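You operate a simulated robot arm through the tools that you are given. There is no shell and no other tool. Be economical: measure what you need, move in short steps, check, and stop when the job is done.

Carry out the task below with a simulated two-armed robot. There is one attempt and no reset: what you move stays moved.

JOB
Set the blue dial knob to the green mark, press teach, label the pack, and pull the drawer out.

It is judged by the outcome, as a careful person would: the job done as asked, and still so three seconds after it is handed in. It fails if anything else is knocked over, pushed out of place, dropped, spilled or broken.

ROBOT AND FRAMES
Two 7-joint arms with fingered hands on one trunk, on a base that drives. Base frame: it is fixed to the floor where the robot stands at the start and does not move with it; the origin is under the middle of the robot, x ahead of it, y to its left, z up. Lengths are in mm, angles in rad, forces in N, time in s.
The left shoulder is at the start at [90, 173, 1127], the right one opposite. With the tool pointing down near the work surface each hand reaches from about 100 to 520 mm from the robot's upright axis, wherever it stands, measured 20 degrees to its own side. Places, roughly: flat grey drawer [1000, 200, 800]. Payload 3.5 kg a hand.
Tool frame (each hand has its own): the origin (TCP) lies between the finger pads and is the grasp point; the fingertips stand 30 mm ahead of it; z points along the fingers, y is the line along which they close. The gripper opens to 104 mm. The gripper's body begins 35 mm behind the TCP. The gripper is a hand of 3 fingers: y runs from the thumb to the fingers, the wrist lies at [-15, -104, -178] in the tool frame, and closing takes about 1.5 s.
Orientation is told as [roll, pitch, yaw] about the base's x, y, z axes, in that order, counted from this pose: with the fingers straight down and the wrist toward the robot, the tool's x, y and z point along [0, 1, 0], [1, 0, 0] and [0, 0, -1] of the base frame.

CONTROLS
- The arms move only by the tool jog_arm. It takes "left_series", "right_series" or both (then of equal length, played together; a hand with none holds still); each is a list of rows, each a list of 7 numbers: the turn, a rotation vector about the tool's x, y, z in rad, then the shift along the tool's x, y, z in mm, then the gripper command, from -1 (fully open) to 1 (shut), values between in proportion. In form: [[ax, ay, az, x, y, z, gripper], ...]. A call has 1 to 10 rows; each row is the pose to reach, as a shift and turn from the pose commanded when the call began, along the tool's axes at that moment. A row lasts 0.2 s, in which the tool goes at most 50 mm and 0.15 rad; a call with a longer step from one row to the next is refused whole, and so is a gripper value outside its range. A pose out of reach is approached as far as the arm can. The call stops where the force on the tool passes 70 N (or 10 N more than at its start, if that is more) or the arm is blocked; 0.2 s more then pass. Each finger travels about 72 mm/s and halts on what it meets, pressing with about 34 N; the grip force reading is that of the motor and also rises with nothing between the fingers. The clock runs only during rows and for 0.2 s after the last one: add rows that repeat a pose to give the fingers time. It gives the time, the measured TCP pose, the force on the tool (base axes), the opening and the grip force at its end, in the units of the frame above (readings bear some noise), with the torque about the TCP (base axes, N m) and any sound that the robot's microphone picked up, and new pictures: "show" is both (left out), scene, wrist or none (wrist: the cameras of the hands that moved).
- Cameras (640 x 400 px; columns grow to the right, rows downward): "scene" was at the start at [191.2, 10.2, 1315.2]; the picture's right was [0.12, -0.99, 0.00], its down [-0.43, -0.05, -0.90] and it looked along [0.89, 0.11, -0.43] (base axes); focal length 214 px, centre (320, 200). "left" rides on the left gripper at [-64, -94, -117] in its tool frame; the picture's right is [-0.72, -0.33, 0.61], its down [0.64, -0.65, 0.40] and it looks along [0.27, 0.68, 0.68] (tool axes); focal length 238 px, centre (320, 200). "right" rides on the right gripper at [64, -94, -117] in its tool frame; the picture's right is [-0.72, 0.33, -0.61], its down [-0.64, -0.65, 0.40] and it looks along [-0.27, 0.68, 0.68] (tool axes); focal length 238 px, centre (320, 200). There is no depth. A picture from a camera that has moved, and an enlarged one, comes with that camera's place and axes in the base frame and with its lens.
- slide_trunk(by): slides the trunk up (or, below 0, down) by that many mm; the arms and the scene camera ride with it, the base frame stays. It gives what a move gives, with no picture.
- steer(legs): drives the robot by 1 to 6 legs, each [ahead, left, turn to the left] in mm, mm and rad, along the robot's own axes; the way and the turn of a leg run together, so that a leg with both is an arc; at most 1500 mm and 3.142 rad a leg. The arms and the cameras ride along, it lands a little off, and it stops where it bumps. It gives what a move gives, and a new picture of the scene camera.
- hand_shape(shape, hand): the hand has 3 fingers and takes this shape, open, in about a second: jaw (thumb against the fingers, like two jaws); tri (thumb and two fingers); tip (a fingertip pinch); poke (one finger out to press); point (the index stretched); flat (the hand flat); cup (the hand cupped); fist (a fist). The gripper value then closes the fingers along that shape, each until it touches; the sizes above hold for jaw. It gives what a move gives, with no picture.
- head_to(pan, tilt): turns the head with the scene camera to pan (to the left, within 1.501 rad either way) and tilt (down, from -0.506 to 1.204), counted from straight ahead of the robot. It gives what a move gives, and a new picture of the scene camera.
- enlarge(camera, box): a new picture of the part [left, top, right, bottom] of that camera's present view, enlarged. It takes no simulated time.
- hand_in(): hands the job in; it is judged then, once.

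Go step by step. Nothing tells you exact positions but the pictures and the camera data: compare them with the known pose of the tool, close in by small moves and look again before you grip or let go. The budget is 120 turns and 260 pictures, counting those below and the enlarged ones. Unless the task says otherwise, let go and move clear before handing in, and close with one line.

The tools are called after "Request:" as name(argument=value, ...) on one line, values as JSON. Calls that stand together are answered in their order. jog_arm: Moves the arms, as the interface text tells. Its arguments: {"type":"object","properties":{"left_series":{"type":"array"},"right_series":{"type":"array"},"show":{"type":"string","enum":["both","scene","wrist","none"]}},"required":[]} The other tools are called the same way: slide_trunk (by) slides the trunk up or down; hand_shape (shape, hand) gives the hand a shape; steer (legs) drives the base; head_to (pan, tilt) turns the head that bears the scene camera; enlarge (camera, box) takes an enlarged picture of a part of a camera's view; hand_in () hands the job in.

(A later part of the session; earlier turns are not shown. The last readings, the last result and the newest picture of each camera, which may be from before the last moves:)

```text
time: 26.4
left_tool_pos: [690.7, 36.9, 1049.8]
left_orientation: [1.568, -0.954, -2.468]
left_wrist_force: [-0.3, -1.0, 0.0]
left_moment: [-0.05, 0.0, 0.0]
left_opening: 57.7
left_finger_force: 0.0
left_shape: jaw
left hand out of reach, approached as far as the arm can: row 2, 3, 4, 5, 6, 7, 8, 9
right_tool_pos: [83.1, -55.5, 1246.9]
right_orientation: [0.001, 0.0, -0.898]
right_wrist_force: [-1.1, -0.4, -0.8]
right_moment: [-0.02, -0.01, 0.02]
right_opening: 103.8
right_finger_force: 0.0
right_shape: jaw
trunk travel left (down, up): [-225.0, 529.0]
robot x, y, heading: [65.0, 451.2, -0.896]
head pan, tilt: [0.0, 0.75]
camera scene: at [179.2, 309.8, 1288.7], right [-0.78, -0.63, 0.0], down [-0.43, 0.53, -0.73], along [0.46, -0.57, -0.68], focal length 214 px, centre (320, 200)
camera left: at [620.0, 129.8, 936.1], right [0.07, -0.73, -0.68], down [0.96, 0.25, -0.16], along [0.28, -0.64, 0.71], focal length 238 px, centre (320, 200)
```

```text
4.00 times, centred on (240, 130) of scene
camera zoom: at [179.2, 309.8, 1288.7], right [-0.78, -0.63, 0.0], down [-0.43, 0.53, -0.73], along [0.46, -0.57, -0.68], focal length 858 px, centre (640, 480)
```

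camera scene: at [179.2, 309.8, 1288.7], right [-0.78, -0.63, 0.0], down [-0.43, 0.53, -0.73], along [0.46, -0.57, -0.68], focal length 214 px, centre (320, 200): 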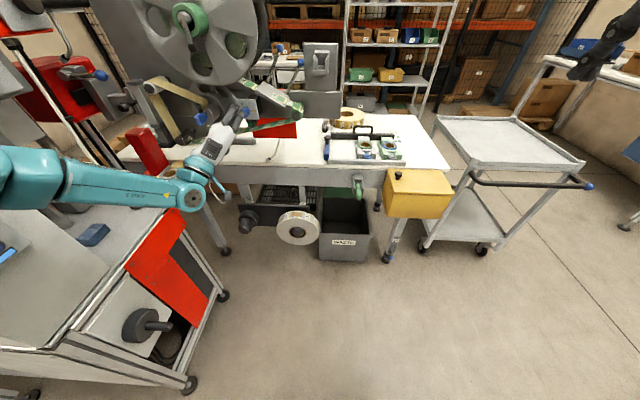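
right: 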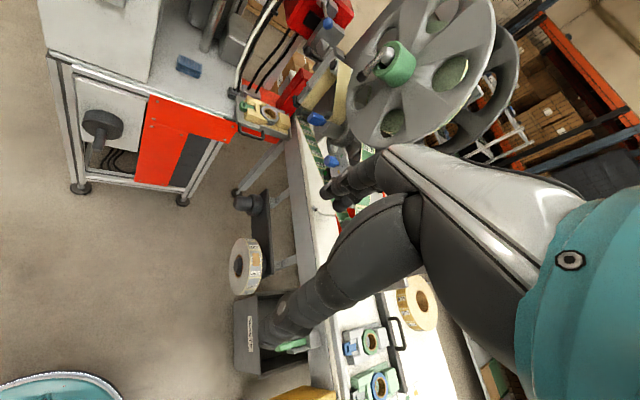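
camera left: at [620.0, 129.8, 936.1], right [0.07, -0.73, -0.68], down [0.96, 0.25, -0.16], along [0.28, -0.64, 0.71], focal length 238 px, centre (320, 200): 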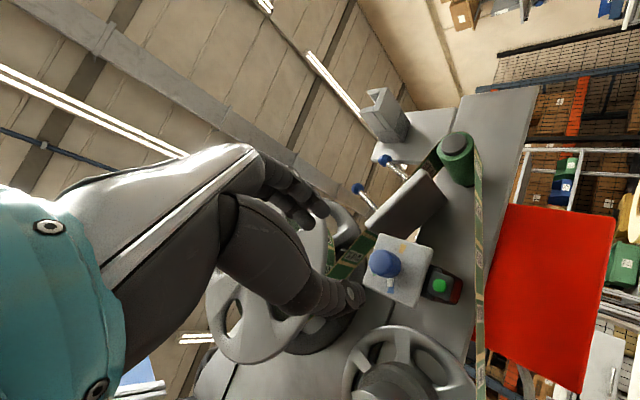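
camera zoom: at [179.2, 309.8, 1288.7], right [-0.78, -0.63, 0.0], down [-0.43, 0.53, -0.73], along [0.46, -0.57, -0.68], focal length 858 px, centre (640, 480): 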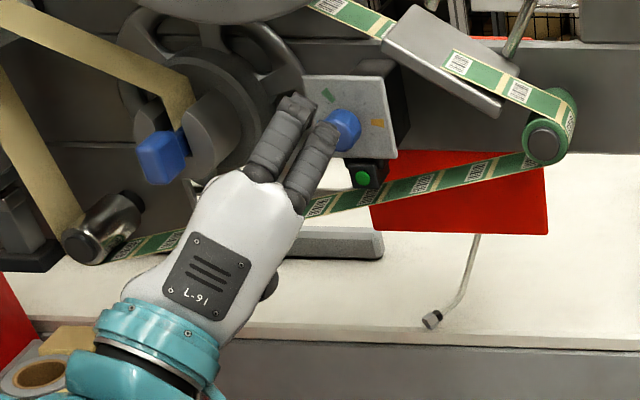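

I need about 9 mm along the tool's -x. I'll correct that and advance partway.

Request:
jog_arm(left_series=[[0, 0, 0, -9, 1.2, 10, -0.1], [0, 0, 0, -9, 1.2, 30, -0.1], [0, 0, 0, -9, 1.2, 50, -0.1], [0, 0, 0, -9, 1.2, 50, -0.1]], show="wrist")

Request:
enlarge(camera="left", box=[280, 180, 480, 305])

Request:
enlarge(camera="scene", box=[200, 80, 280, 130])

```text
time: 27.4
left_tool_pos: [705.3, 24.5, 1069.6]
left_orientation: [1.569, -0.955, -2.467]
left_wrist_force: [0.4, 0.8, 0.0]
left_moment: [0.01, 0.0, -0.01]
left_opening: 57.4
left_finger_force: 0.0
left_shape: jaw
left hand out of reach, approached as far as the arm can: row 1, 2, 3, 4
right_tool_pos: [83.4, -55.0, 1247.4]
right_orientation: [-0.001, -0.001, -0.895]
right_wrist_force: [0.7, -0.8, 0.1]
right_moment: [0.02, 0.03, -0.04]
right_opening: 103.8
right_finger_force: 0.1
right_shape: jaw
trunk travel left (down, up): [-225.0, 529.0]
robot x, y, heading: [63.9, 454.9, -0.892]
head pan, tilt: [0.0, 0.75]
camera left: at [635.6, 117.3, 955.8], right [0.07, -0.73, -0.68], down [0.96, 0.24, -0.16], along [0.29, -0.64, 0.71], focal length 238 px, centre (320, 200)
```

left: 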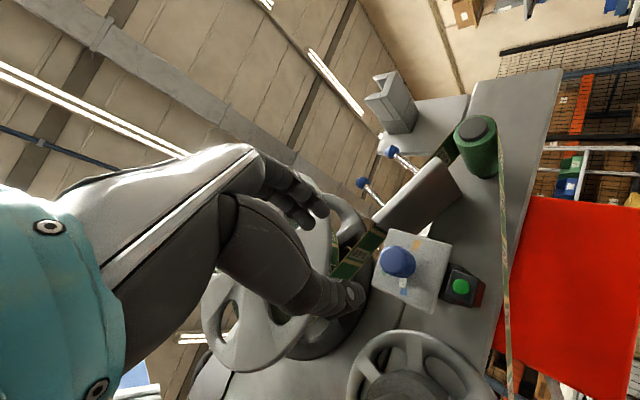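

```text
3.20 times, centred on (380, 242) of left
camera zoom: at [635.6, 117.3, 955.8], right [0.07, -0.73, -0.68], down [0.96, 0.24, -0.16], along [0.29, -0.64, 0.71], focal length 763 px, centre (128, 64)
```

zoom: 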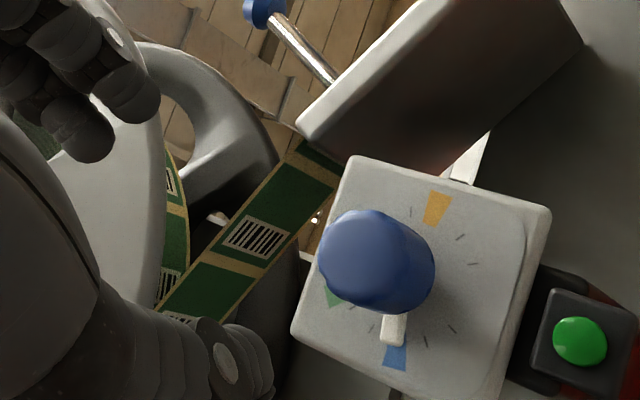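

```text
8.00 times, centred on (240, 105) of scene
camera zoom: at [179.2, 309.8, 1288.7], right [-0.78, -0.63, 0.0], down [-0.43, 0.53, -0.73], along [0.46, -0.57, -0.68], focal length 1716 px, centre (960, 960)
```

zoom: 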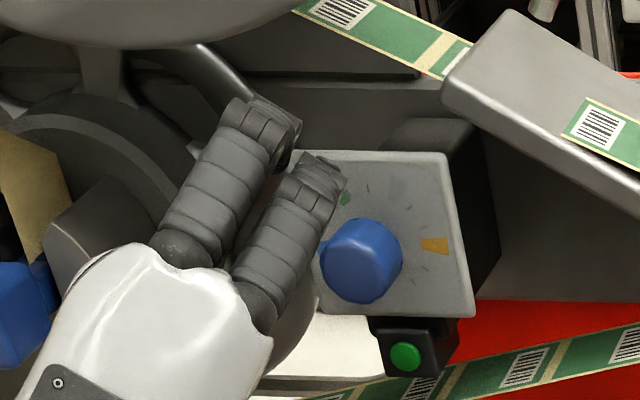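

The arm reaches its far limit here. I'll retract about 100 mm, re-centre, then drive the base forward.

Request:
jog_arm(left_series=[[0, 0, 0, -7, -4, -33, -0.1], [0, 0, 0, -15, -9, -65, -0.1], [0, 0, 0, -22.5, -13.5, -97, -0.1], [0, 0, 0, -22.5, -13.5, -97, -0.1]], show="none")

```text
time: 28.4
left_tool_pos: [638.4, 96.1, 1044.6]
left_orientation: [1.571, -0.956, -2.47]
left_wrist_force: [-0.1, 1.1, 0.5]
left_moment: [-0.02, 0.02, 0.02]
left_opening: 57.3
left_finger_force: 0.0
left_shape: jaw
right_tool_pos: [82.0, -56.0, 1247.8]
right_orientation: [-0.001, -0.001, -0.896]
right_wrist_force: [-0.2, 0.4, 0.3]
right_moment: [0.03, 0.0, -0.01]
right_opening: 104.1
right_finger_force: 0.1
right_shape: jaw
trunk travel left (down, up): [-225.0, 529.0]
robot x, y, heading: [64.2, 455.7, -0.893]
head pan, tilt: [0.0, 0.75]
```

That pose is fully reachable, so I'll drive forward.

Request:
steer(legs=[[115, 0, 0]])

Request:
enlarge(camera="left", box=[280, 180, 480, 305])

```text
time: 29.6
left_tool_pos: [709.9, 2.1, 1044.1]
left_orientation: [1.569, -0.954, -2.468]
left_wrist_force: [0.1, -0.6, 0.8]
left_moment: [0.01, -0.03, 0.04]
left_opening: 57.3
left_finger_force: 0.1
left_shape: jaw
right_tool_pos: [154.4, -146.9, 1248.8]
right_orientation: [0.001, 0.0, -0.896]
right_wrist_force: [0.7, -0.9, -0.2]
right_moment: [0.03, 0.01, 0.0]
right_opening: 103.7
right_finger_force: 0.0
right_shape: jaw
trunk travel left (down, up): [-225.0, 529.0]
robot x, y, heading: [140.1, 361.1, -0.898]
head pan, tilt: [0.0, 0.75]
camera scene: at [251.8, 218.4, 1288.5], right [-0.78, -0.62, 0.0], down [-0.43, 0.53, -0.73], along [0.46, -0.57, -0.68], focal length 214 px, centre (320, 200)
```

scene: 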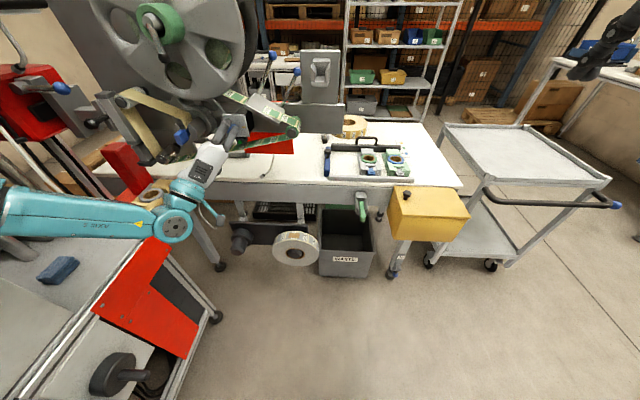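

```text
3.20 times, centred on (380, 242) of left
camera zoom: at [639.1, 95.0, 930.5], right [0.07, -0.73, -0.68], down [0.96, 0.24, -0.16], along [0.28, -0.64, 0.71], focal length 763 px, centre (128, 64)
```

zoom: 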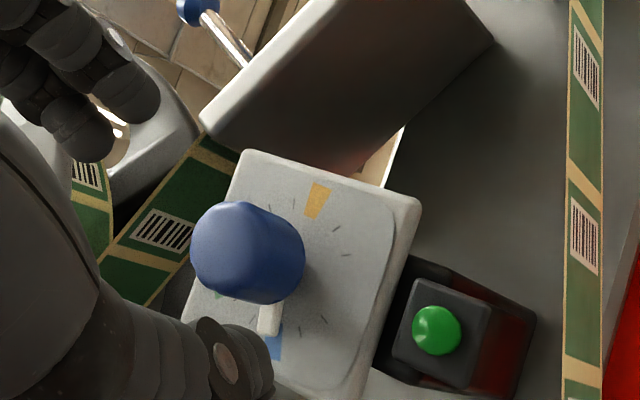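

The hand is well centred, about 90 mm from the plate. I'll advance 30 mm, check, then go on.

Request:
jog_arm(left_series=[[0, 0, 0, -1.5, 1, 15, -0.1], [0, 0, 0, -1.5, 1, 30, -0.1], [0, 0, 0, -1.5, 1, 30, -0.1]], show="none")

Request:
enlarge(camera="left", box=[240, 160, 480, 310])

Request:
enlarge(camera="scene", box=[160, 80, 288, 160])

```text
time: 30.4
left_tool_pos: [727.6, -21.0, 1044.0]
left_orientation: [1.571, -0.954, -2.473]
left_wrist_force: [-0.4, 0.3, 0.0]
left_moment: [0.01, 0.01, 0.0]
left_opening: 57.7
left_finger_force: 0.0
left_shape: jaw
right_tool_pos: [152.6, -145.6, 1247.6]
right_orientation: [0.0, 0.002, -0.899]
right_wrist_force: [-0.3, -0.7, 0.4]
right_moment: [0.03, -0.01, -0.02]
right_opening: 103.6
right_finger_force: 0.1
right_shape: jaw
trunk travel left (down, up): [-225.0, 529.0]
robot x, y, heading: [134.8, 362.5, -0.894]
head pan, tilt: [0.0, 0.75]
```

```text
2.67 times, centred on (360, 235) of left
camera zoom: at [656.2, 70.7, 930.9], right [0.07, -0.73, -0.68], down [0.96, 0.24, -0.16], along [0.28, -0.64, 0.71], focal length 636 px, centre (213, 107)
```

zoom: 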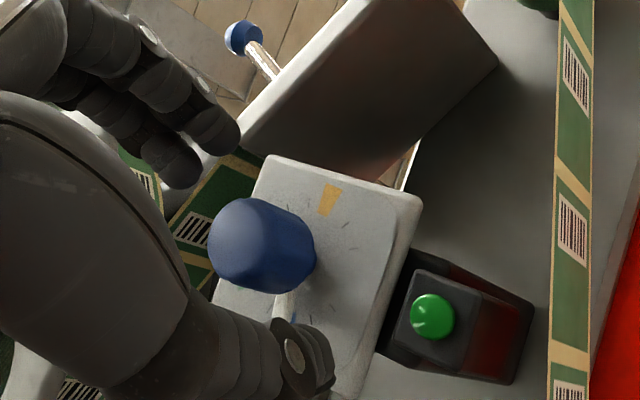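

```text
5.00 times, centred on (224, 120) of scene
camera zoom: at [251.1, 219.4, 1288.7], right [-0.78, -0.62, 0.0], down [-0.43, 0.53, -0.73], along [0.46, -0.57, -0.68], focal length 1072 px, centre (800, 600)
```

zoom: 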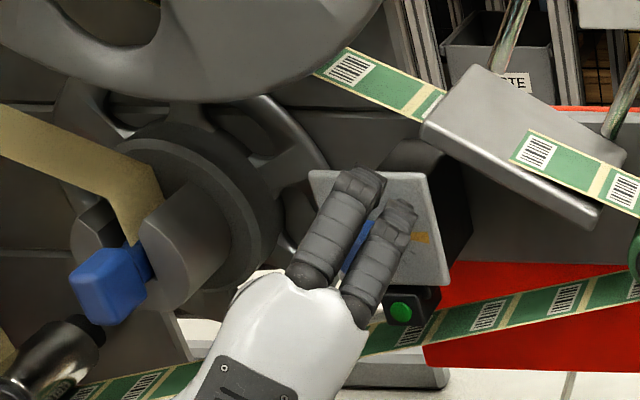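

It's well aligned. I'll advance another 16 mm and close gently.

Request:
jog_arm(left_series=[[0, 0, 0, 0, 0, 8, -0.1], [0, 0, 0, 0, 0, 16, -0.1], [0, 0, 0, 0, 0, 16, 0.1], [0, 0, 0, 0, 0, 16, 0.25]], show="wrist")

Request:
enlarge(camera="left", box=[240, 160, 480, 310])

Request:
enlarge(camera="scene", box=[180, 90, 276, 150])

```text
time: 31.4
left_tool_pos: [737.4, -34.8, 1045.6]
left_orientation: [1.571, -0.954, -2.473]
left_wrist_force: [-0.2, 0.4, -0.4]
left_moment: [-0.01, -0.03, 0.0]
left_opening: 39.5
left_finger_force: 0.1
left_shape: jaw
right_tool_pos: [153.7, -146.2, 1247.6]
right_orientation: [-0.001, 0.0, -0.897]
right_wrist_force: [-0.1, -0.3, -0.6]
right_moment: [0.0, 0.01, -0.04]
right_opening: 103.8
right_finger_force: 0.1
right_shape: jaw
trunk travel left (down, up): [-225.0, 529.0]
robot x, y, heading: [136.4, 363.0, -0.899]
head pan, tilt: [0.0, 0.75]
camera left: at [666.3, 57.8, 931.4], right [0.07, -0.73, -0.68], down [0.96, 0.24, -0.16], along [0.28, -0.64, 0.71], focal length 238 px, centre (320, 200)
```

left: 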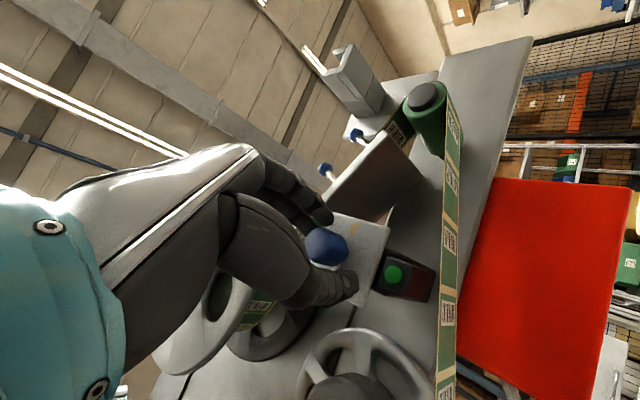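

```text
2.67 times, centred on (360, 235) of left
camera zoom: at [666.3, 57.8, 931.4], right [0.07, -0.73, -0.68], down [0.96, 0.24, -0.16], along [0.28, -0.64, 0.71], focal length 636 px, centre (213, 107)
```

zoom: 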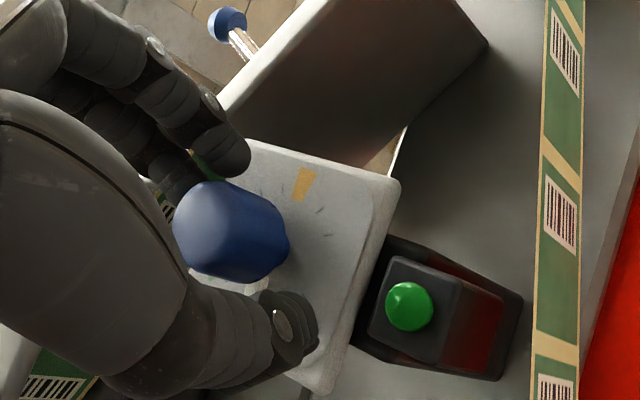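

```text
6.67 times, centred on (228, 120) of scene
camera zoom: at [251.1, 219.3, 1288.7], right [-0.78, -0.62, 0.0], down [-0.43, 0.53, -0.73], along [0.46, -0.57, -0.68], focal length 1430 px, centre (933, 733)
```

zoom: 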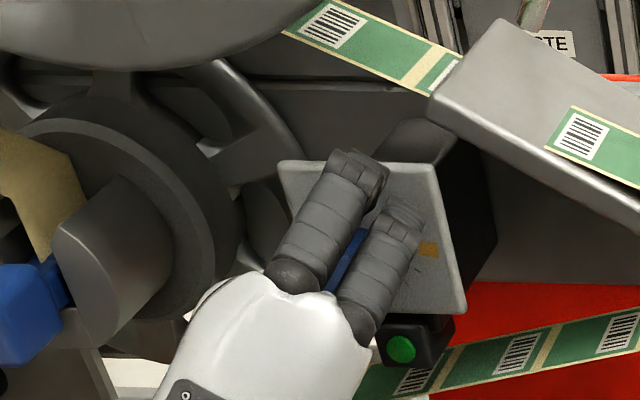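

The knob is between the thumb and the two fingers, so I'll close.

Request:
jog_arm(left_series=[[0, 0, 0, 0, 0, 0, 0.5], [0, 0, 0, 0, 0, 0, 0.8], [0, 0, 0, 0, 0, 0, 1], [0, 0, 0, 0, 0, 0, 1], [0, 0, 0, 0, 0, 0, 1]], show="none")

Request:
enlarge(camera="left", box=[240, 160, 480, 310])

```text
time: 32.6
left_tool_pos: [737.3, -34.7, 1045.3]
left_orientation: [1.569, -0.953, -2.47]
left_wrist_force: [1.1, -1.2, -1.3]
left_moment: [-0.01, 0.01, -0.04]
left_opening: 17.2
left_finger_force: 34.4
left_shape: jaw
right_tool_pos: [154.5, -146.8, 1247.8]
right_orientation: [-0.001, -0.001, -0.897]
right_wrist_force: [0.2, -0.6, 0.0]
right_moment: [-0.01, 0.02, 0.01]
right_opening: 103.9
right_finger_force: 0.0
right_shape: jaw
trunk travel left (down, up): [-225.0, 529.0]
robot x, y, heading: [134.9, 359.8, -0.896]
head pan, tilt: [0.0, 0.75]
```

```text
2.67 times, centred on (360, 235) of left
camera zoom: at [666.4, 57.7, 931.1], right [0.07, -0.73, -0.68], down [0.96, 0.24, -0.16], along [0.28, -0.64, 0.71], focal length 636 px, centre (213, 107)
```

zoom: 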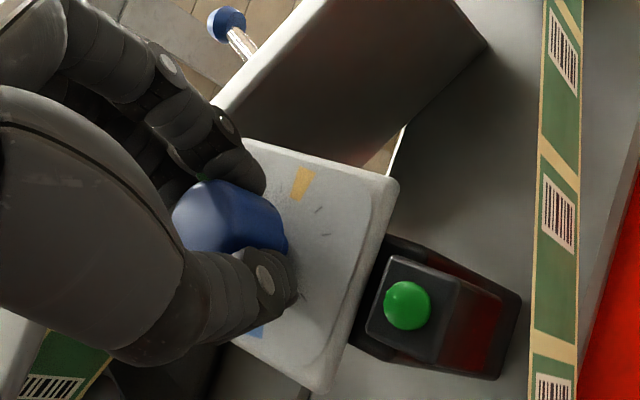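

The grip is firm. The marks sit at 60° steps, so I'll turn the knob 60° clockwise (+az).

Request:
jog_arm(left_series=[[0, 0, 0.14, 0, 0, 0, 1], [0, 0, 0.28, 0, 0, 0, 1], [0, 0, 0.42, 0, 0, 0, 1], [0, 0, 0.52, 0, 0, 0, 1], [0, 0, 0.52, 0, 0, 0, 1]], show="wrist")

Request:
enlarge(camera="scene", box=[180, 90, 276, 150])

```text
time: 33.8
left_tool_pos: [737.8, -33.9, 1045.3]
left_orientation: [1.571, -0.434, -2.469]
left_wrist_force: [4.3, -2.2, -1.4]
left_moment: [-0.06, -0.01, -0.02]
left_opening: 17.4
left_finger_force: 33.9
left_shape: jaw
right_tool_pos: [154.2, -145.6, 1248.2]
right_orientation: [0.0, 0.0, -0.897]
right_wrist_force: [0.9, -0.6, 0.5]
right_moment: [0.02, 0.01, 0.05]
right_opening: 103.5
right_finger_force: 0.1
right_shape: jaw
trunk travel left (down, up): [-225.0, 529.0]
robot x, y, heading: [138.3, 360.0, -0.896]
head pan, tilt: [0.0, 0.75]
camera left: at [711.1, 93.3, 947.2], right [0.38, -0.48, -0.79], down [0.93, 0.22, 0.31], along [0.02, -0.85, 0.53], focal length 238 px, centre (320, 200)
```

left: 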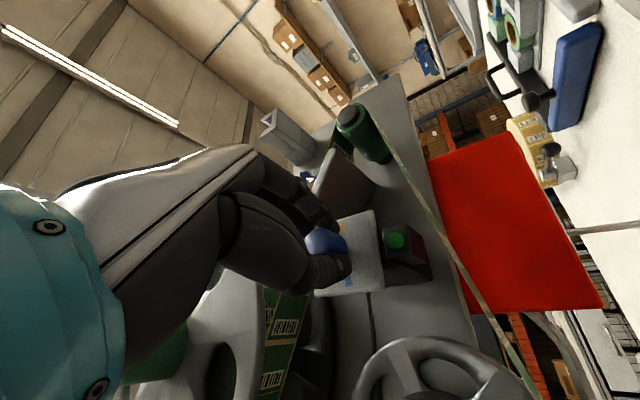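

```text
6.67 times, centred on (228, 120) of scene
camera zoom: at [251.7, 219.1, 1288.6], right [-0.78, -0.62, 0.0], down [-0.43, 0.53, -0.73], along [0.46, -0.57, -0.68], focal length 1430 px, centre (933, 733)
```

zoom: 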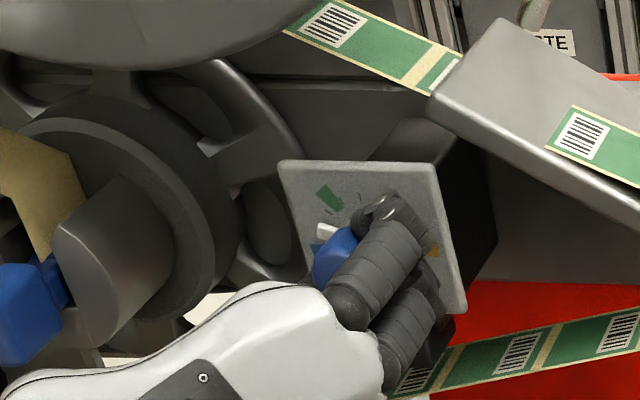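

The pointer has turned with the grip and is roughly halfway to green. I'll continue in smaller steps.

Request:
jog_arm(left_series=[[0, 0, 0.14, 0, 0, 0, 1], [0, 0, 0.28, 0, 0, 0, 1], [0, 0, 0.42, 0, 0, 0, 1], [0, 0, 0.48, 0, 0, 0, 1], [0, 0, 0.48, 0, 0, 0, 1]], show="none")

Request:
enlarge(camera="scene", box=[204, 104, 268, 144])

```text
time: 35.0
left_tool_pos: [736.6, -32.9, 1044.2]
left_orientation: [1.572, 0.046, -2.47]
left_wrist_force: [9.9, -1.0, 2.2]
left_moment: [-0.09, -0.05, 0.07]
left_opening: 16.6
left_finger_force: 33.8
left_shape: jaw
right_tool_pos: [154.3, -145.4, 1248.2]
right_orientation: [0.0, -0.001, -0.898]
right_wrist_force: [0.4, -0.5, 0.7]
right_moment: [-0.01, 0.01, 0.01]
right_opening: 103.6
right_finger_force: 0.1
right_shape: jaw
trunk travel left (down, up): [-225.0, 529.0]
robot x, y, heading: [134.6, 363.7, -0.893]
head pan, tilt: [0.0, 0.75]
```

```text
10.00 times, centred on (236, 124) of scene
camera zoom: at [252.2, 219.4, 1288.6], right [-0.78, -0.62, 0.0], down [-0.43, 0.53, -0.73], along [0.46, -0.57, -0.68], focal length 2145 px, centre (1160, 960)
```

zoom: 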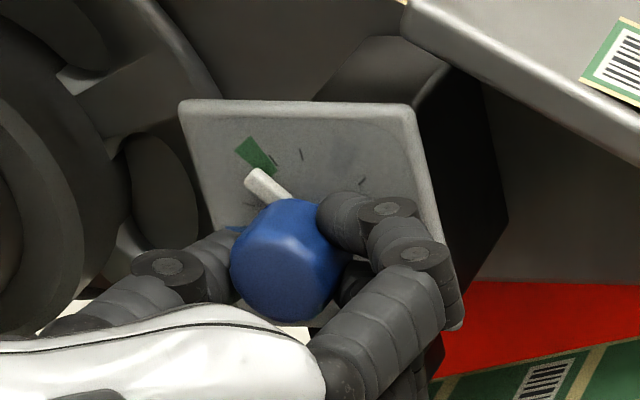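

The pointer still looks 15-20° short of green, so some of the turn was lost in the grip. I'll turn more.

Request:
jog_arm(left_series=[[0, 0, 0.12, 0, 0, 0, 1], [0, 0, 0.25, 0, 0, 0, 1], [0, 0, 0.25, 0, 0, 0, 1]], show="none")

Request:
enlarge(camera="scene", box=[204, 104, 268, 144])

```text
time: 35.8
left_tool_pos: [736.9, -33.9, 1045.1]
left_orientation: [1.573, 0.294, -2.47]
left_wrist_force: [10.8, -0.3, 4.8]
left_moment: [-0.16, -0.06, 0.1]
left_opening: 16.3
left_finger_force: 33.1
left_shape: jaw
right_tool_pos: [154.5, -145.4, 1248.6]
right_orientation: [0.0, 0.0, -0.897]
right_wrist_force: [0.4, 0.0, -0.5]
right_moment: [0.01, 0.0, -0.01]
right_opening: 103.7
right_finger_force: 0.1
right_shape: jaw
trunk travel left (down, up): [-225.0, 529.0]
robot x, y, heading: [138.1, 366.8, -0.894]
head pan, tilt: [0.0, 0.75]
```

```text
10.00 times, centred on (236, 124) of scene
camera zoom: at [252.2, 219.7, 1288.6], right [-0.78, -0.62, 0.0], down [-0.43, 0.53, -0.73], along [0.46, -0.57, -0.68], focal length 2145 px, centre (1160, 960)
```

zoom: 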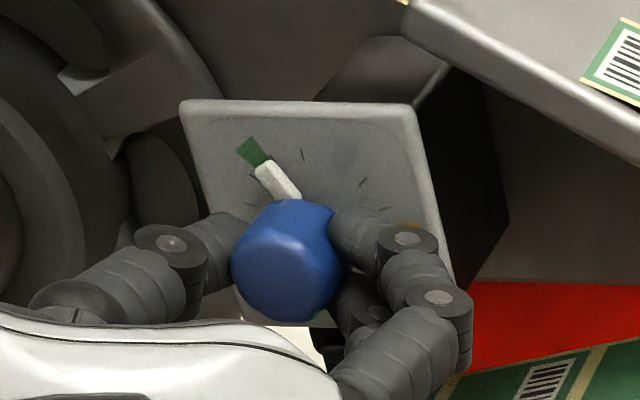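

The pointer now lines up with green. I'll open slowly, back off and verify.

Request:
jog_arm(left_series=[[0, 0, 0.25, 0, 0, 0, 0.4], [0, 0, 0, 0, 0, 0, 0.1], [0, 0, 0, 0, 0, 0, 0], [0, 0, 0, 0, 0, 0, 0]], show="none")

```text
refused: row 1 steps farther than a row can; nothing moved
```

Request:
jog_arm(left_series=[[0, 0, 0, 0, 0, 0, 0.6], [0, 0, 0, 0, 0, 0, 0.2], [0, 0, 0, 0, 0, 0, 0], [0, 0, 0, 0, 0, 0, 0], [0, 0, 0, 0, 0, -25, 0], [0, 0, 0, 0, 0, -50, 0], [0, 0, 0, 0, 0, -80, 0], [0, 0, 0, 0, 0, -80, 0]], show="wrist")

Request:
enlarge(camera="scene", box=[204, 104, 268, 144])

Request:
enlarge(camera="left", box=[300, 180, 460, 280])

```text
time: 37.6
left_tool_pos: [686.0, 28.4, 1046.5]
left_orientation: [1.571, 0.295, -2.471]
left_wrist_force: [0.1, 0.4, -0.3]
left_moment: [0.01, 0.01, 0.0]
left_opening: 51.3
left_finger_force: 0.1
left_shape: jaw
right_tool_pos: [154.8, -145.2, 1248.0]
right_orientation: [0.0, -0.001, -0.897]
right_wrist_force: [0.6, 0.6, 0.1]
right_moment: [-0.01, -0.02, 0.03]
right_opening: 103.3
right_finger_force: 0.1
right_shape: jaw
trunk travel left (down, up): [-225.0, 529.0]
robot x, y, heading: [136.2, 362.2, -0.902]
head pan, tilt: [0.0, 0.75]
camera left: at [699.3, 187.0, 1012.5], right [0.79, -0.16, -0.59], down [0.59, -0.04, 0.8], along [-0.15, -0.99, 0.06], focal length 238 px, centre (320, 200)
```

left: 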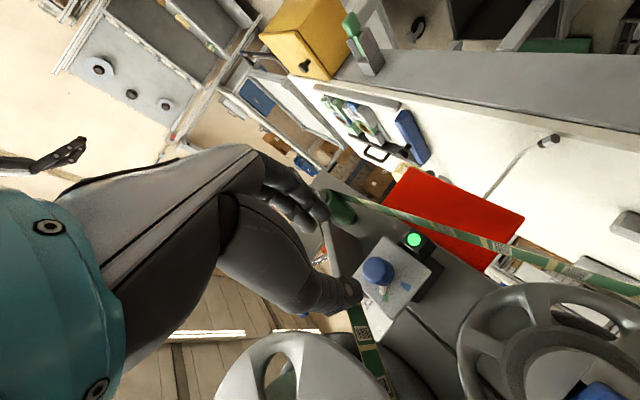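

```text
10.00 times, centred on (236, 124) of scene
camera zoom: at [251.2, 219.0, 1288.6], right [-0.78, -0.62, 0.0], down [-0.43, 0.53, -0.73], along [0.46, -0.57, -0.68], focal length 2145 px, centre (1160, 960)
```

zoom: 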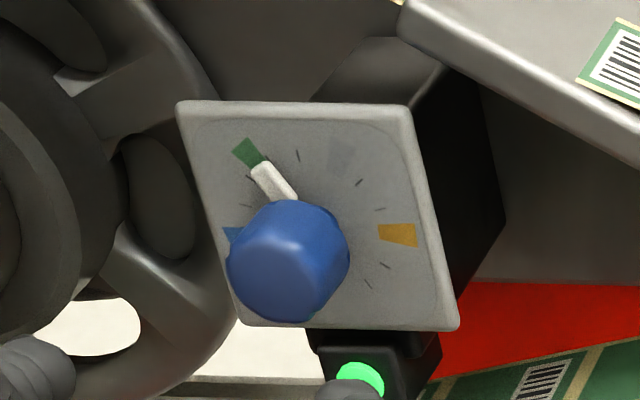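

```text
4.00 times, centred on (380, 230) of left
camera zoom: at [699.3, 187.0, 1012.5], right [0.79, -0.16, -0.59], down [0.59, -0.04, 0.8], along [-0.15, -0.99, 0.06], focal length 953 px, centre (80, 80)
```

zoom: 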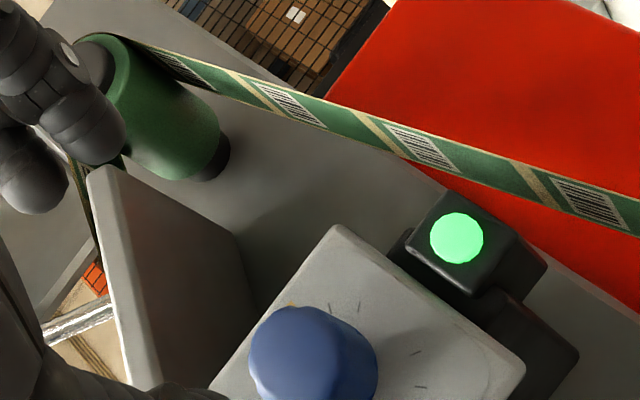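

The sensor lamp has lit bright green. I'll take one more close look at the pointer from the wrist.

Request:
enlarge(camera="left", box=[340, 230, 436, 290])

```text
6.67 times, centred on (388, 260) of left
camera zoom: at [699.3, 187.0, 1012.5], right [0.79, -0.16, -0.59], down [0.59, -0.04, 0.8], along [-0.15, -0.99, 0.06], focal length 1589 px, centre (-133, -200)
```

zoom: 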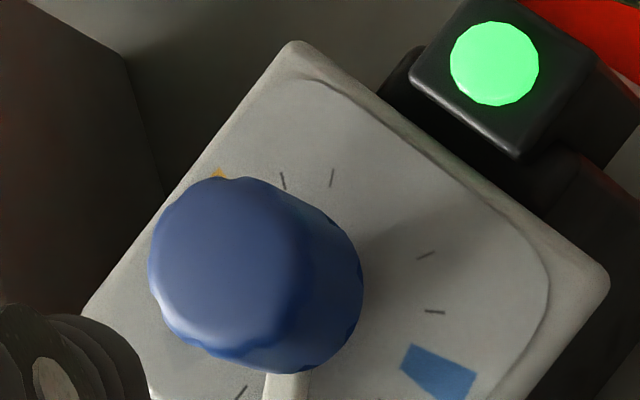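

Request:
enlarge(camera="left", box=[340, 260, 436, 320])

```text
6.67 times, centred on (388, 290) of left
camera zoom: at [699.3, 187.0, 1012.5], right [0.79, -0.16, -0.59], down [0.59, -0.04, 0.8], along [-0.15, -0.99, 0.06], focal length 1589 px, centre (-133, -400)
```

zoom: 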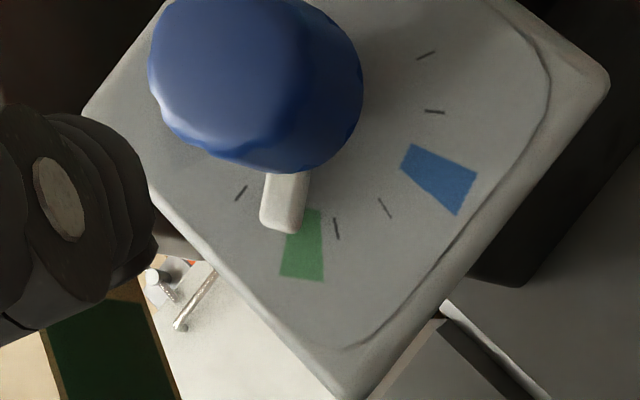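

The pointer sits on the green mark and the lamp is on. Next is TEACH on the cart, whose face should be perpendicular to the dial plate. I'll back away and turn left by π/2, then use the right hand.

Request:
steer(legs=[[-80, 0, 0], [60, -285, 0], [0, 0, 1.57]])

Request:
hand_shape(shape="poke", hand="right")

Request:
enlarge(camera="right", box=[0, 0, 640, 400])

```text
time: 44.1
left_tool_pos: [232.5, 752.9, 1046.8]
left_orientation: [1.571, 0.295, -0.892]
left_wrist_force: [-0.2, 0.2, 0.2]
left_moment: [0.03, -0.03, 0.01]
left_opening: 51.5
left_finger_force: 0.1
left_shape: jaw
right_tool_pos: [412.4, 220.5, 1248.0]
right_orientation: [0.0, 0.001, 0.683]
right_wrist_force: [-0.1, -0.7, -0.4]
right_moment: [0.02, 0.01, 0.0]
right_opening: 103.6
right_finger_force: 0.2
right_shape: jaw
trunk travel left (down, up): [-225.0, 529.0]
robot x, y, heading: [-98.0, 202.1, 0.681]
head pan, tilt: [0.0, 0.75]
camera scene: at [44.9, 315.0, 1288.7], right [0.63, -0.78, 0.0], down [-0.53, -0.43, -0.73], along [0.57, 0.46, -0.68], focal length 214 px, centre (320, 200)
```

scene: 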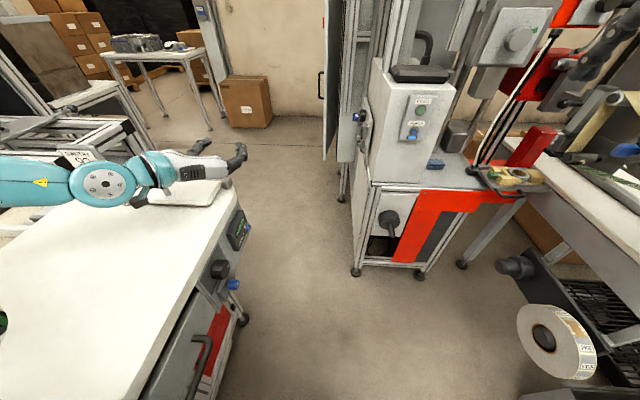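

```text
time: 45.0
left_tool_pos: [232.3, 751.5, 1045.4]
left_orientation: [1.571, 0.294, -0.892]
left_wrist_force: [0.6, 0.4, -0.5]
left_moment: [0.0, 0.02, 0.02]
left_opening: 51.6
left_finger_force: 0.0
left_shape: jaw
right_tool_pos: [412.0, 221.1, 1247.6]
right_orientation: [0.0, 0.0, 0.682]
right_wrist_force: [-0.1, -0.1, -0.4]
right_moment: [0.01, 0.03, -0.01]
right_opening: 0.1
right_finger_force: 0.1
right_shape: poke
trunk travel left (down, up): [-225.0, 529.0]
robot x, y, heading: [-94.8, 197.7, 0.684]
head pan, tilt: [0.0, 0.75]
```

```text
1.00 times, centred on (320, 200) of right (not enlarged: the box is as wide or as high as the picture)
camera zoom: at [299.2, 211.3, 1364.1], right [0.71, -0.35, 0.61], down [-0.1, -0.91, -0.4], along [0.7, 0.22, -0.68], focal length 238 px, centre (320, 200)
```

zoom: 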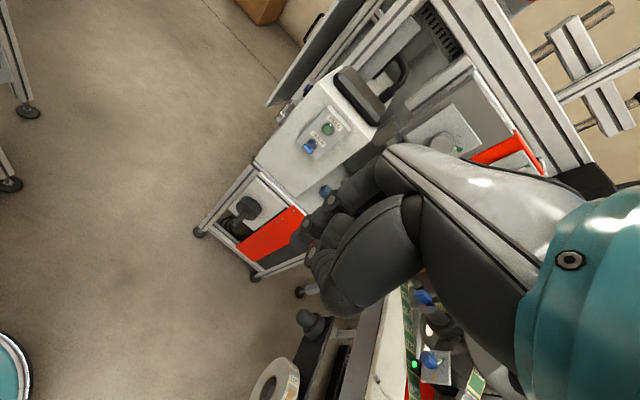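

A second machine's table is close to the left arm. I'll pull the left hand back and up toward the body before moving on.

Request:
jog_arm(left_series=[[0, 0, 0, 24, -8, -30, 0], [0, 0, 0, 47, -16, -60, 0], [0, 0, 0, 71, -24, -90, 0], [0, 0, 0, 95, -33, -120, 0], [0, 0, 0, 95, -33, -150, 0], [0, 0, 0, 95, -33, -180, 0], [0, 0, 0, 95, -33, -180, 0]], show="scene")

```text
time: 46.6
left_tool_pos: [105.5, 685.1, 1161.9]
left_orientation: [1.569, 0.293, -0.893]
left_wrist_force: [-0.3, -0.7, -0.5]
left_moment: [0.01, -0.02, -0.04]
left_opening: 51.6
left_finger_force: 0.1
left_shape: jaw
left hand out of reach, approached as far as the arm can: row 5, 6, 7
right_tool_pos: [412.9, 220.2, 1247.2]
right_orientation: [0.0, 0.0, 0.684]
right_wrist_force: [0.1, 0.3, 0.0]
right_moment: [0.01, 0.01, 0.01]
right_opening: 0.0
right_finger_force: 0.1
right_shape: poke
trunk travel left (down, up): [-225.0, 529.0]
robot x, y, heading: [-99.6, 201.3, 0.677]
head pan, tilt: [0.0, 0.75]
camera scene: at [45.8, 315.4, 1288.5], right [0.63, -0.78, 0.0], down [-0.53, -0.43, -0.73], along [0.57, 0.46, -0.68], focal length 214 px, centre (320, 200)
```

scene: 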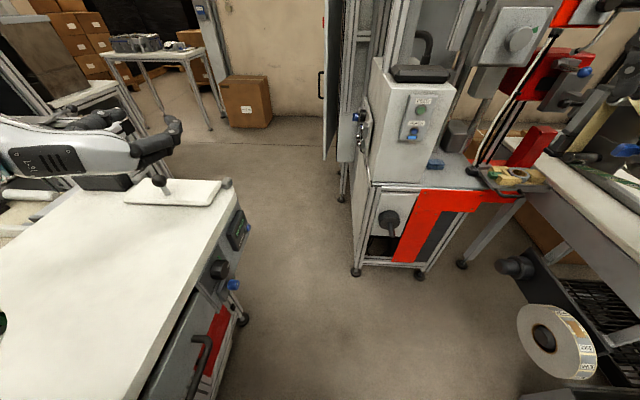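

The left hand is clear now. I'll zoom on the control box and the drawer from here.

Request:
enlarge(camera="scene", box=[350, 50, 478, 130])

Request:
enlarge(camera="scene", box=[440, 100, 600, 200])

```text
5.00 times, centred on (414, 90) of scene
camera zoom: at [45.8, 315.4, 1288.5], right [0.63, -0.78, 0.0], down [-0.53, -0.43, -0.73], along [0.57, 0.46, -0.68], focal length 1072 px, centre (-150, 750)
```

zoom: 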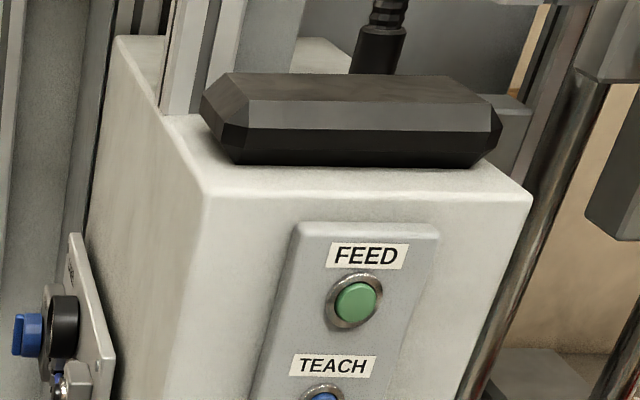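

```text
4.00 times, centred on (520, 150) of scene
camera zoom: at [45.8, 315.4, 1288.5], right [0.63, -0.78, 0.0], down [-0.53, -0.43, -0.73], along [0.57, 0.46, -0.68], focal length 858 px, centre (-480, 400)
```

zoom: 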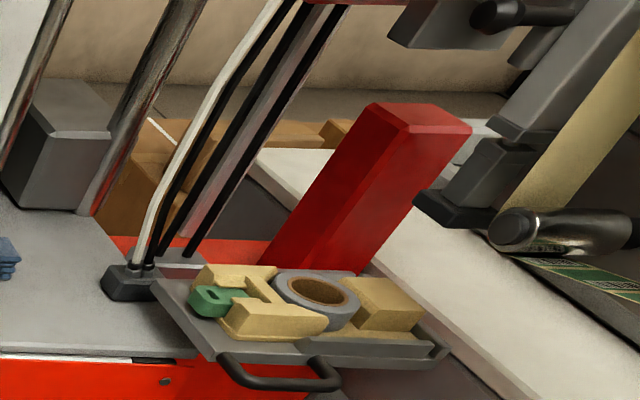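

The box face is square to this heading, with FEED near (743,492,1047). I'll bring the right hand, in poke shape, to point straight ahead with its wrist to the right.

Request:
jog_arm(right_series=[[-0.104, -0.073, -0.073, 8.8, 19, 27, -1], [-0.208, -0.146, -0.146, 17.6, 38, 54, -1], [-0.312, -0.219, -0.219, 26.4, 57, 81, -1], [-0.416, -0.292, -0.292, 35.2, 76, 108, -1], [-0.52, -0.365, -0.365, 44, 95, 135, -1], [-0.624, -0.438, -0.438, 52.8, 114, 162, -1], [-0.728, -0.511, -0.511, 61.6, 133, 189, -1], [-0.832, -0.584, -0.584, 70.4, 152, 216, -1], [-0.936, -0.657, -0.657, 79.2, 171, 243, -1], [-1.04, -0.73, -0.73, 88, 190, 269, -1]], show="none")

Request:
jog_arm(right_series=[[-0.104, -0.073, -0.073, 0, 0, 0, -1], [-0.208, -0.146, -0.146, 0, 0, 0, -1], [-0.314, -0.219, -0.219, 0, 0, 0, -1], [-0.314, -0.219, -0.219, 0, 0, 0, -1]], show="both")

```text
time: 48.8
left_tool_pos: [105.7, 684.5, 1163.8]
left_orientation: [1.571, 0.294, -0.892]
left_wrist_force: [1.0, -1.0, -0.5]
left_moment: [-0.01, -0.03, 0.02]
left_opening: 51.3
left_finger_force: 0.1
left_shape: jaw
right_tool_pos: [538.1, 297.7, 1033.4]
right_orientation: [-1.074, -0.502, 1.815]
right_wrist_force: [0.2, -0.7, -0.9]
right_moment: [0.01, 0.02, 0.0]
right_opening: 0.0
right_finger_force: 0.1
right_shape: poke
right hand out of reach, approached as far as the arm can: row 8, 9, 10
trunk travel left (down, up): [-225.0, 529.0]
robot x, y, heading: [-98.2, 200.0, 0.677]
head pan, tilt: [0.0, 0.75]
```

```text
time: 49.8
left_tool_pos: [105.6, 684.3, 1162.3]
left_orientation: [1.57, 0.295, -0.894]
left_wrist_force: [0.1, -1.0, -0.3]
left_moment: [-0.01, 0.01, 0.02]
left_opening: 51.5
left_finger_force: 0.0
left_shape: jaw
right_tool_pos: [555.4, 287.5, 1133.3]
right_orientation: [-1.404, -0.399, 2.201]
right_wrist_force: [-0.6, 0.9, -1.5]
right_moment: [0.02, 0.01, 0.0]
right_opening: 0.0
right_finger_force: 0.1
right_shape: poke
right hand out of reach, approached as far as the arm can: row 1, 2, 3, 4
trunk travel left (down, up): [-225.0, 529.0]
robot x, y, heading: [-97.7, 198.4, 0.684]
head pan, tilt: [0.0, 0.75]
camera scene: at [45.0, 315.0, 1288.7], right [0.63, -0.78, 0.0], down [-0.53, -0.43, -0.73], along [0.57, 0.46, -0.68], focal length 214 px, centre (320, 200)
camera right: at [494.4, 157.0, 1055.9], right [-0.38, -0.3, 0.87], down [0.89, -0.37, 0.27], along [0.24, 0.88, 0.41], focal length 238 px, centre (320, 200)
```

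scene: 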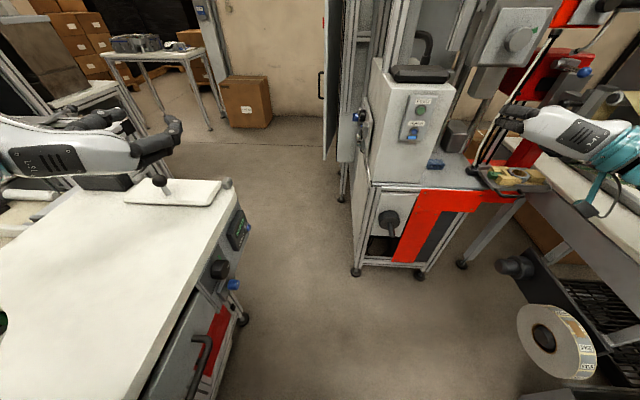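
right: 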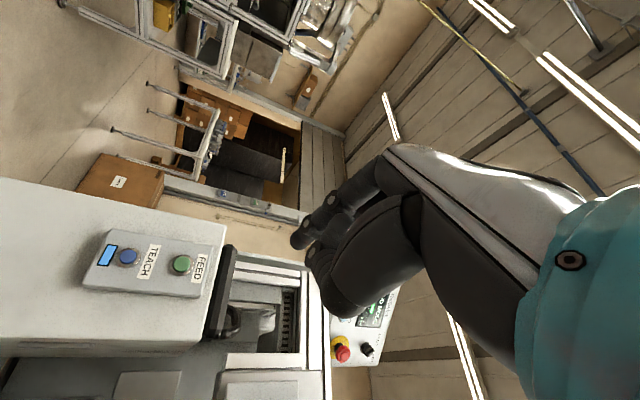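

The hand can't reach that height at this shoulder level. I'll lower the trunk so the button is nearer shoulder height, then correct.

Request:
slide_trunk(by=-100)

```text
time: 51.2
left_tool_pos: [137.7, 710.7, 1022.4]
left_orientation: [1.459, 0.293, -0.922]
left_wrist_force: [0.0, -0.6, -1.0]
left_moment: [0.01, -0.02, 0.02]
left_opening: 51.7
left_finger_force: 0.0
left_shape: jaw
right_tool_pos: [553.7, 286.5, 1031.5]
right_orientation: [-1.407, -0.399, 2.202]
right_wrist_force: [-0.4, 0.9, 1.0]
right_moment: [-0.02, -0.01, 0.01]
right_opening: 0.0
right_finger_force: 0.0
right_shape: poke
trunk travel left (down, up): [-125.0, 629.0]
robot x, y, heading: [-96.2, 198.2, 0.685]
head pan, tilt: [0.0, 0.75]
```

Request:
jog_arm(right_series=[[-0.01, -0.035, 0, 21, 24, 22, -1], [-0.02, -0.07, 0, 42, 47, 44, -1], [-0.03, -0.105, 0, 64, 71, 66, -1], [-0.04, -0.139, 0, 84.7, 94.4, 88.4, -1], [-0.04, -0.139, 0, 84.7, 94.4, 88.4, -1]], show="both")

```text
time: 52.4
left_tool_pos: [138.1, 710.4, 1022.2]
left_orientation: [1.458, 0.292, -0.925]
left_wrist_force: [0.2, -0.4, 0.2]
left_moment: [-0.04, 0.04, -0.02]
left_opening: 51.7
left_finger_force: 0.0
left_shape: jaw
right_tool_pos: [553.2, 331.2, 1100.4]
right_orientation: [-1.549, -0.407, 2.241]
right_wrist_force: [0.1, 0.7, -0.1]
right_moment: [-0.01, 0.0, 0.01]
right_opening: 0.1
right_finger_force: 0.0
right_shape: poke
right hand out of reach, approached as far as the arm can: row 1, 2, 3, 4, 5
trunk travel left (down, up): [-125.0, 629.0]
robot x, y, heading: [-99.2, 200.6, 0.685]
head pan, tilt: [0.0, 0.75]
camera scene: at [85.4, 347.9, 1184.3], right [0.63, -0.78, 0.0], down [-0.53, -0.43, -0.73], along [0.57, 0.46, -0.68], focal length 214 px, centre (320, 200)
camera right: at [499.1, 208.6, 1006.8], right [-0.48, -0.36, 0.8], down [0.85, -0.41, 0.32], along [0.21, 0.84, 0.5], focal length 238 px, centre (320, 200)
```

scene: 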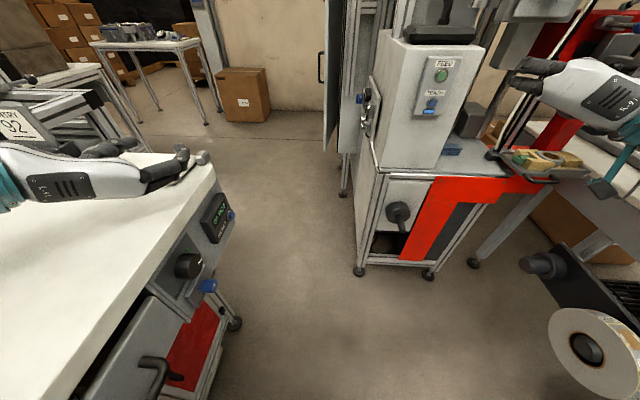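
right: 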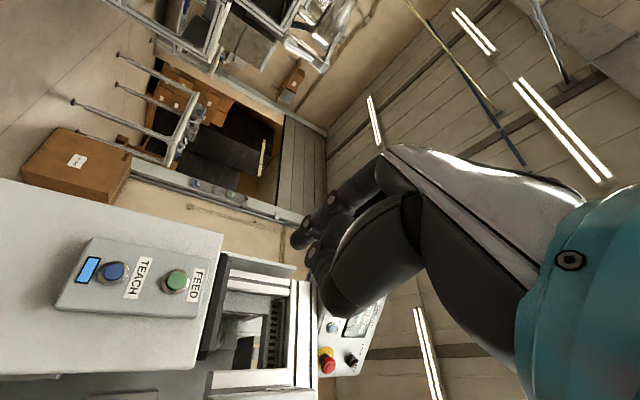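

The fully horizontal pose stays awkward for this arm. A fingertip tilted about 40° below horizontal will press just as well, so I'll move to that pose.

Request:
jog_arm(right_series=[[0.061, 0.043, 0.117, 7.7, 6.7, -6.8, -1], [0.122, 0.085, 0.234, 15.5, 13.3, -13.6, -1], [0.182, 0.128, 0.351, 23.2, 20, -20.4, -1], [0.243, 0.17, 0.468, 31, 26.6, -27.2, -1], [0.304, 0.213, 0.585, 38.7, 33.3, -34, -1], [0.365, 0.256, 0.702, 46.4, 40, -40.8, -1], [0.426, 0.298, 0.819, 54.2, 46.6, -47.6, -1], [0.486, 0.341, 0.936, 61.9, 53.3, -54.4, -1], [0.547, 0.383, 1.053, 69.7, 59.9, -61.2, -1], [0.608, 0.426, 1.17, 77.4, 66.6, -68, -1]], show="none")

Request:
jog_arm(right_series=[[0, 0, 0, 0, 0, 0, -1]], show="both")

```text
time: 54.6
left_tool_pos: [137.9, 710.0, 1022.1]
left_orientation: [1.458, 0.292, -0.925]
left_wrist_force: [-0.1, 0.1, -0.5]
left_moment: [0.02, -0.01, 0.04]
left_opening: 51.5
left_finger_force: 0.2
left_shape: jaw
right_tool_pos: [474.4, 377.0, 1071.2]
right_orientation: [0.087, -0.857, 0.61]
right_wrist_force: [-0.9, 0.2, -0.4]
right_moment: [0.04, 0.0, 0.01]
right_opening: 0.2
right_finger_force: 0.0
right_shape: poke
right hand out of reach, approached as far as the arm can: row 6, 7, 8, 9, 10
trunk travel left (down, up): [-125.0, 629.0]
robot x, y, heading: [-95.9, 195.4, 0.682]
head pan, tilt: [0.0, 0.75]
```

```text
time: 55.0
left_tool_pos: [138.3, 710.8, 1022.0]
left_orientation: [1.458, 0.292, -0.924]
left_wrist_force: [-0.1, 0.4, -0.2]
left_moment: [0.0, 0.02, 0.0]
left_opening: 51.5
left_finger_force: 0.0
left_shape: jaw
right_tool_pos: [474.1, 375.8, 1070.9]
right_orientation: [0.086, -0.861, 0.61]
right_wrist_force: [0.0, 0.8, 0.4]
right_moment: [0.02, 0.0, -0.01]
right_opening: 0.5
right_finger_force: 0.0
right_shape: poke
trunk travel left (down, up): [-125.0, 629.0]
robot x, y, heading: [-98.9, 202.2, 0.681]
head pan, tilt: [0.0, 0.75]
camera scene: at [85.5, 347.9, 1184.3], right [0.63, -0.78, 0.0], down [-0.53, -0.43, -0.73], along [0.57, 0.46, -0.68], focal length 214 px, centre (320, 200)
camera right: at [318.0, 332.5, 1078.7], right [0.27, -0.75, 0.61], down [0.28, -0.54, -0.79], along [0.92, 0.39, 0.06], focal length 238 px, centre (320, 200)
```

scene: 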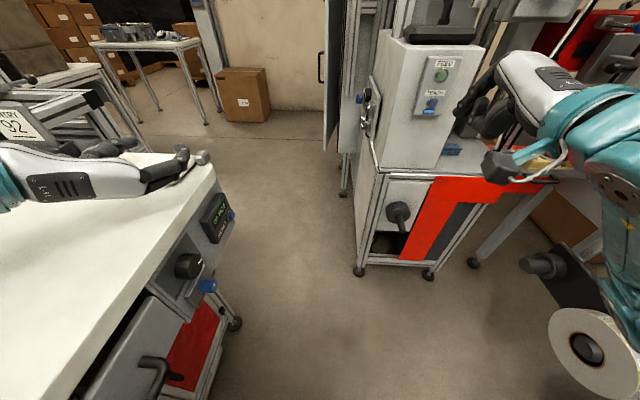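
right: 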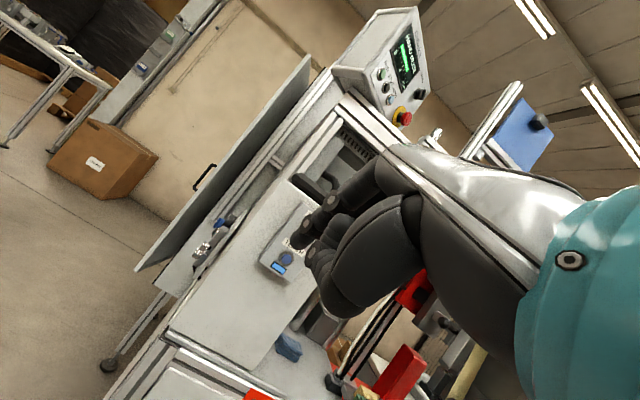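

The index finger now points toward the panel. I'll zoom both views to find the fingertip.

Request:
enlarge(camera="right", box=[230, 160, 390, 320])

Request:
enlarge(camera="scene", box=[390, 40, 550, 140])

```text
2.50 times, centred on (310, 240) of right
camera zoom: at [318.0, 332.5, 1078.7], right [0.27, -0.75, 0.61], down [0.28, -0.54, -0.79], along [0.92, 0.39, 0.06], focal length 596 px, centre (345, 100)
```

zoom: 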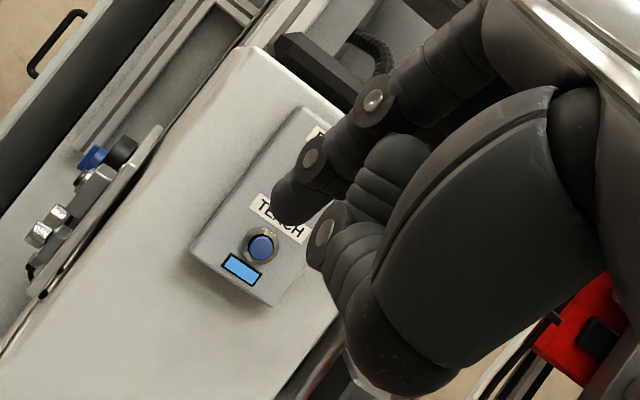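

```text
4.00 times, centred on (470, 90) of scene
camera zoom: at [85.5, 347.9, 1184.3], right [0.63, -0.78, 0.0], down [-0.53, -0.43, -0.73], along [0.57, 0.46, -0.68], focal length 858 px, centre (-280, 640)
```

zoom: 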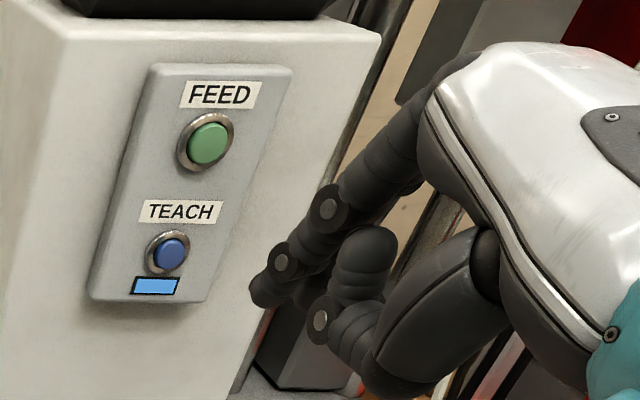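

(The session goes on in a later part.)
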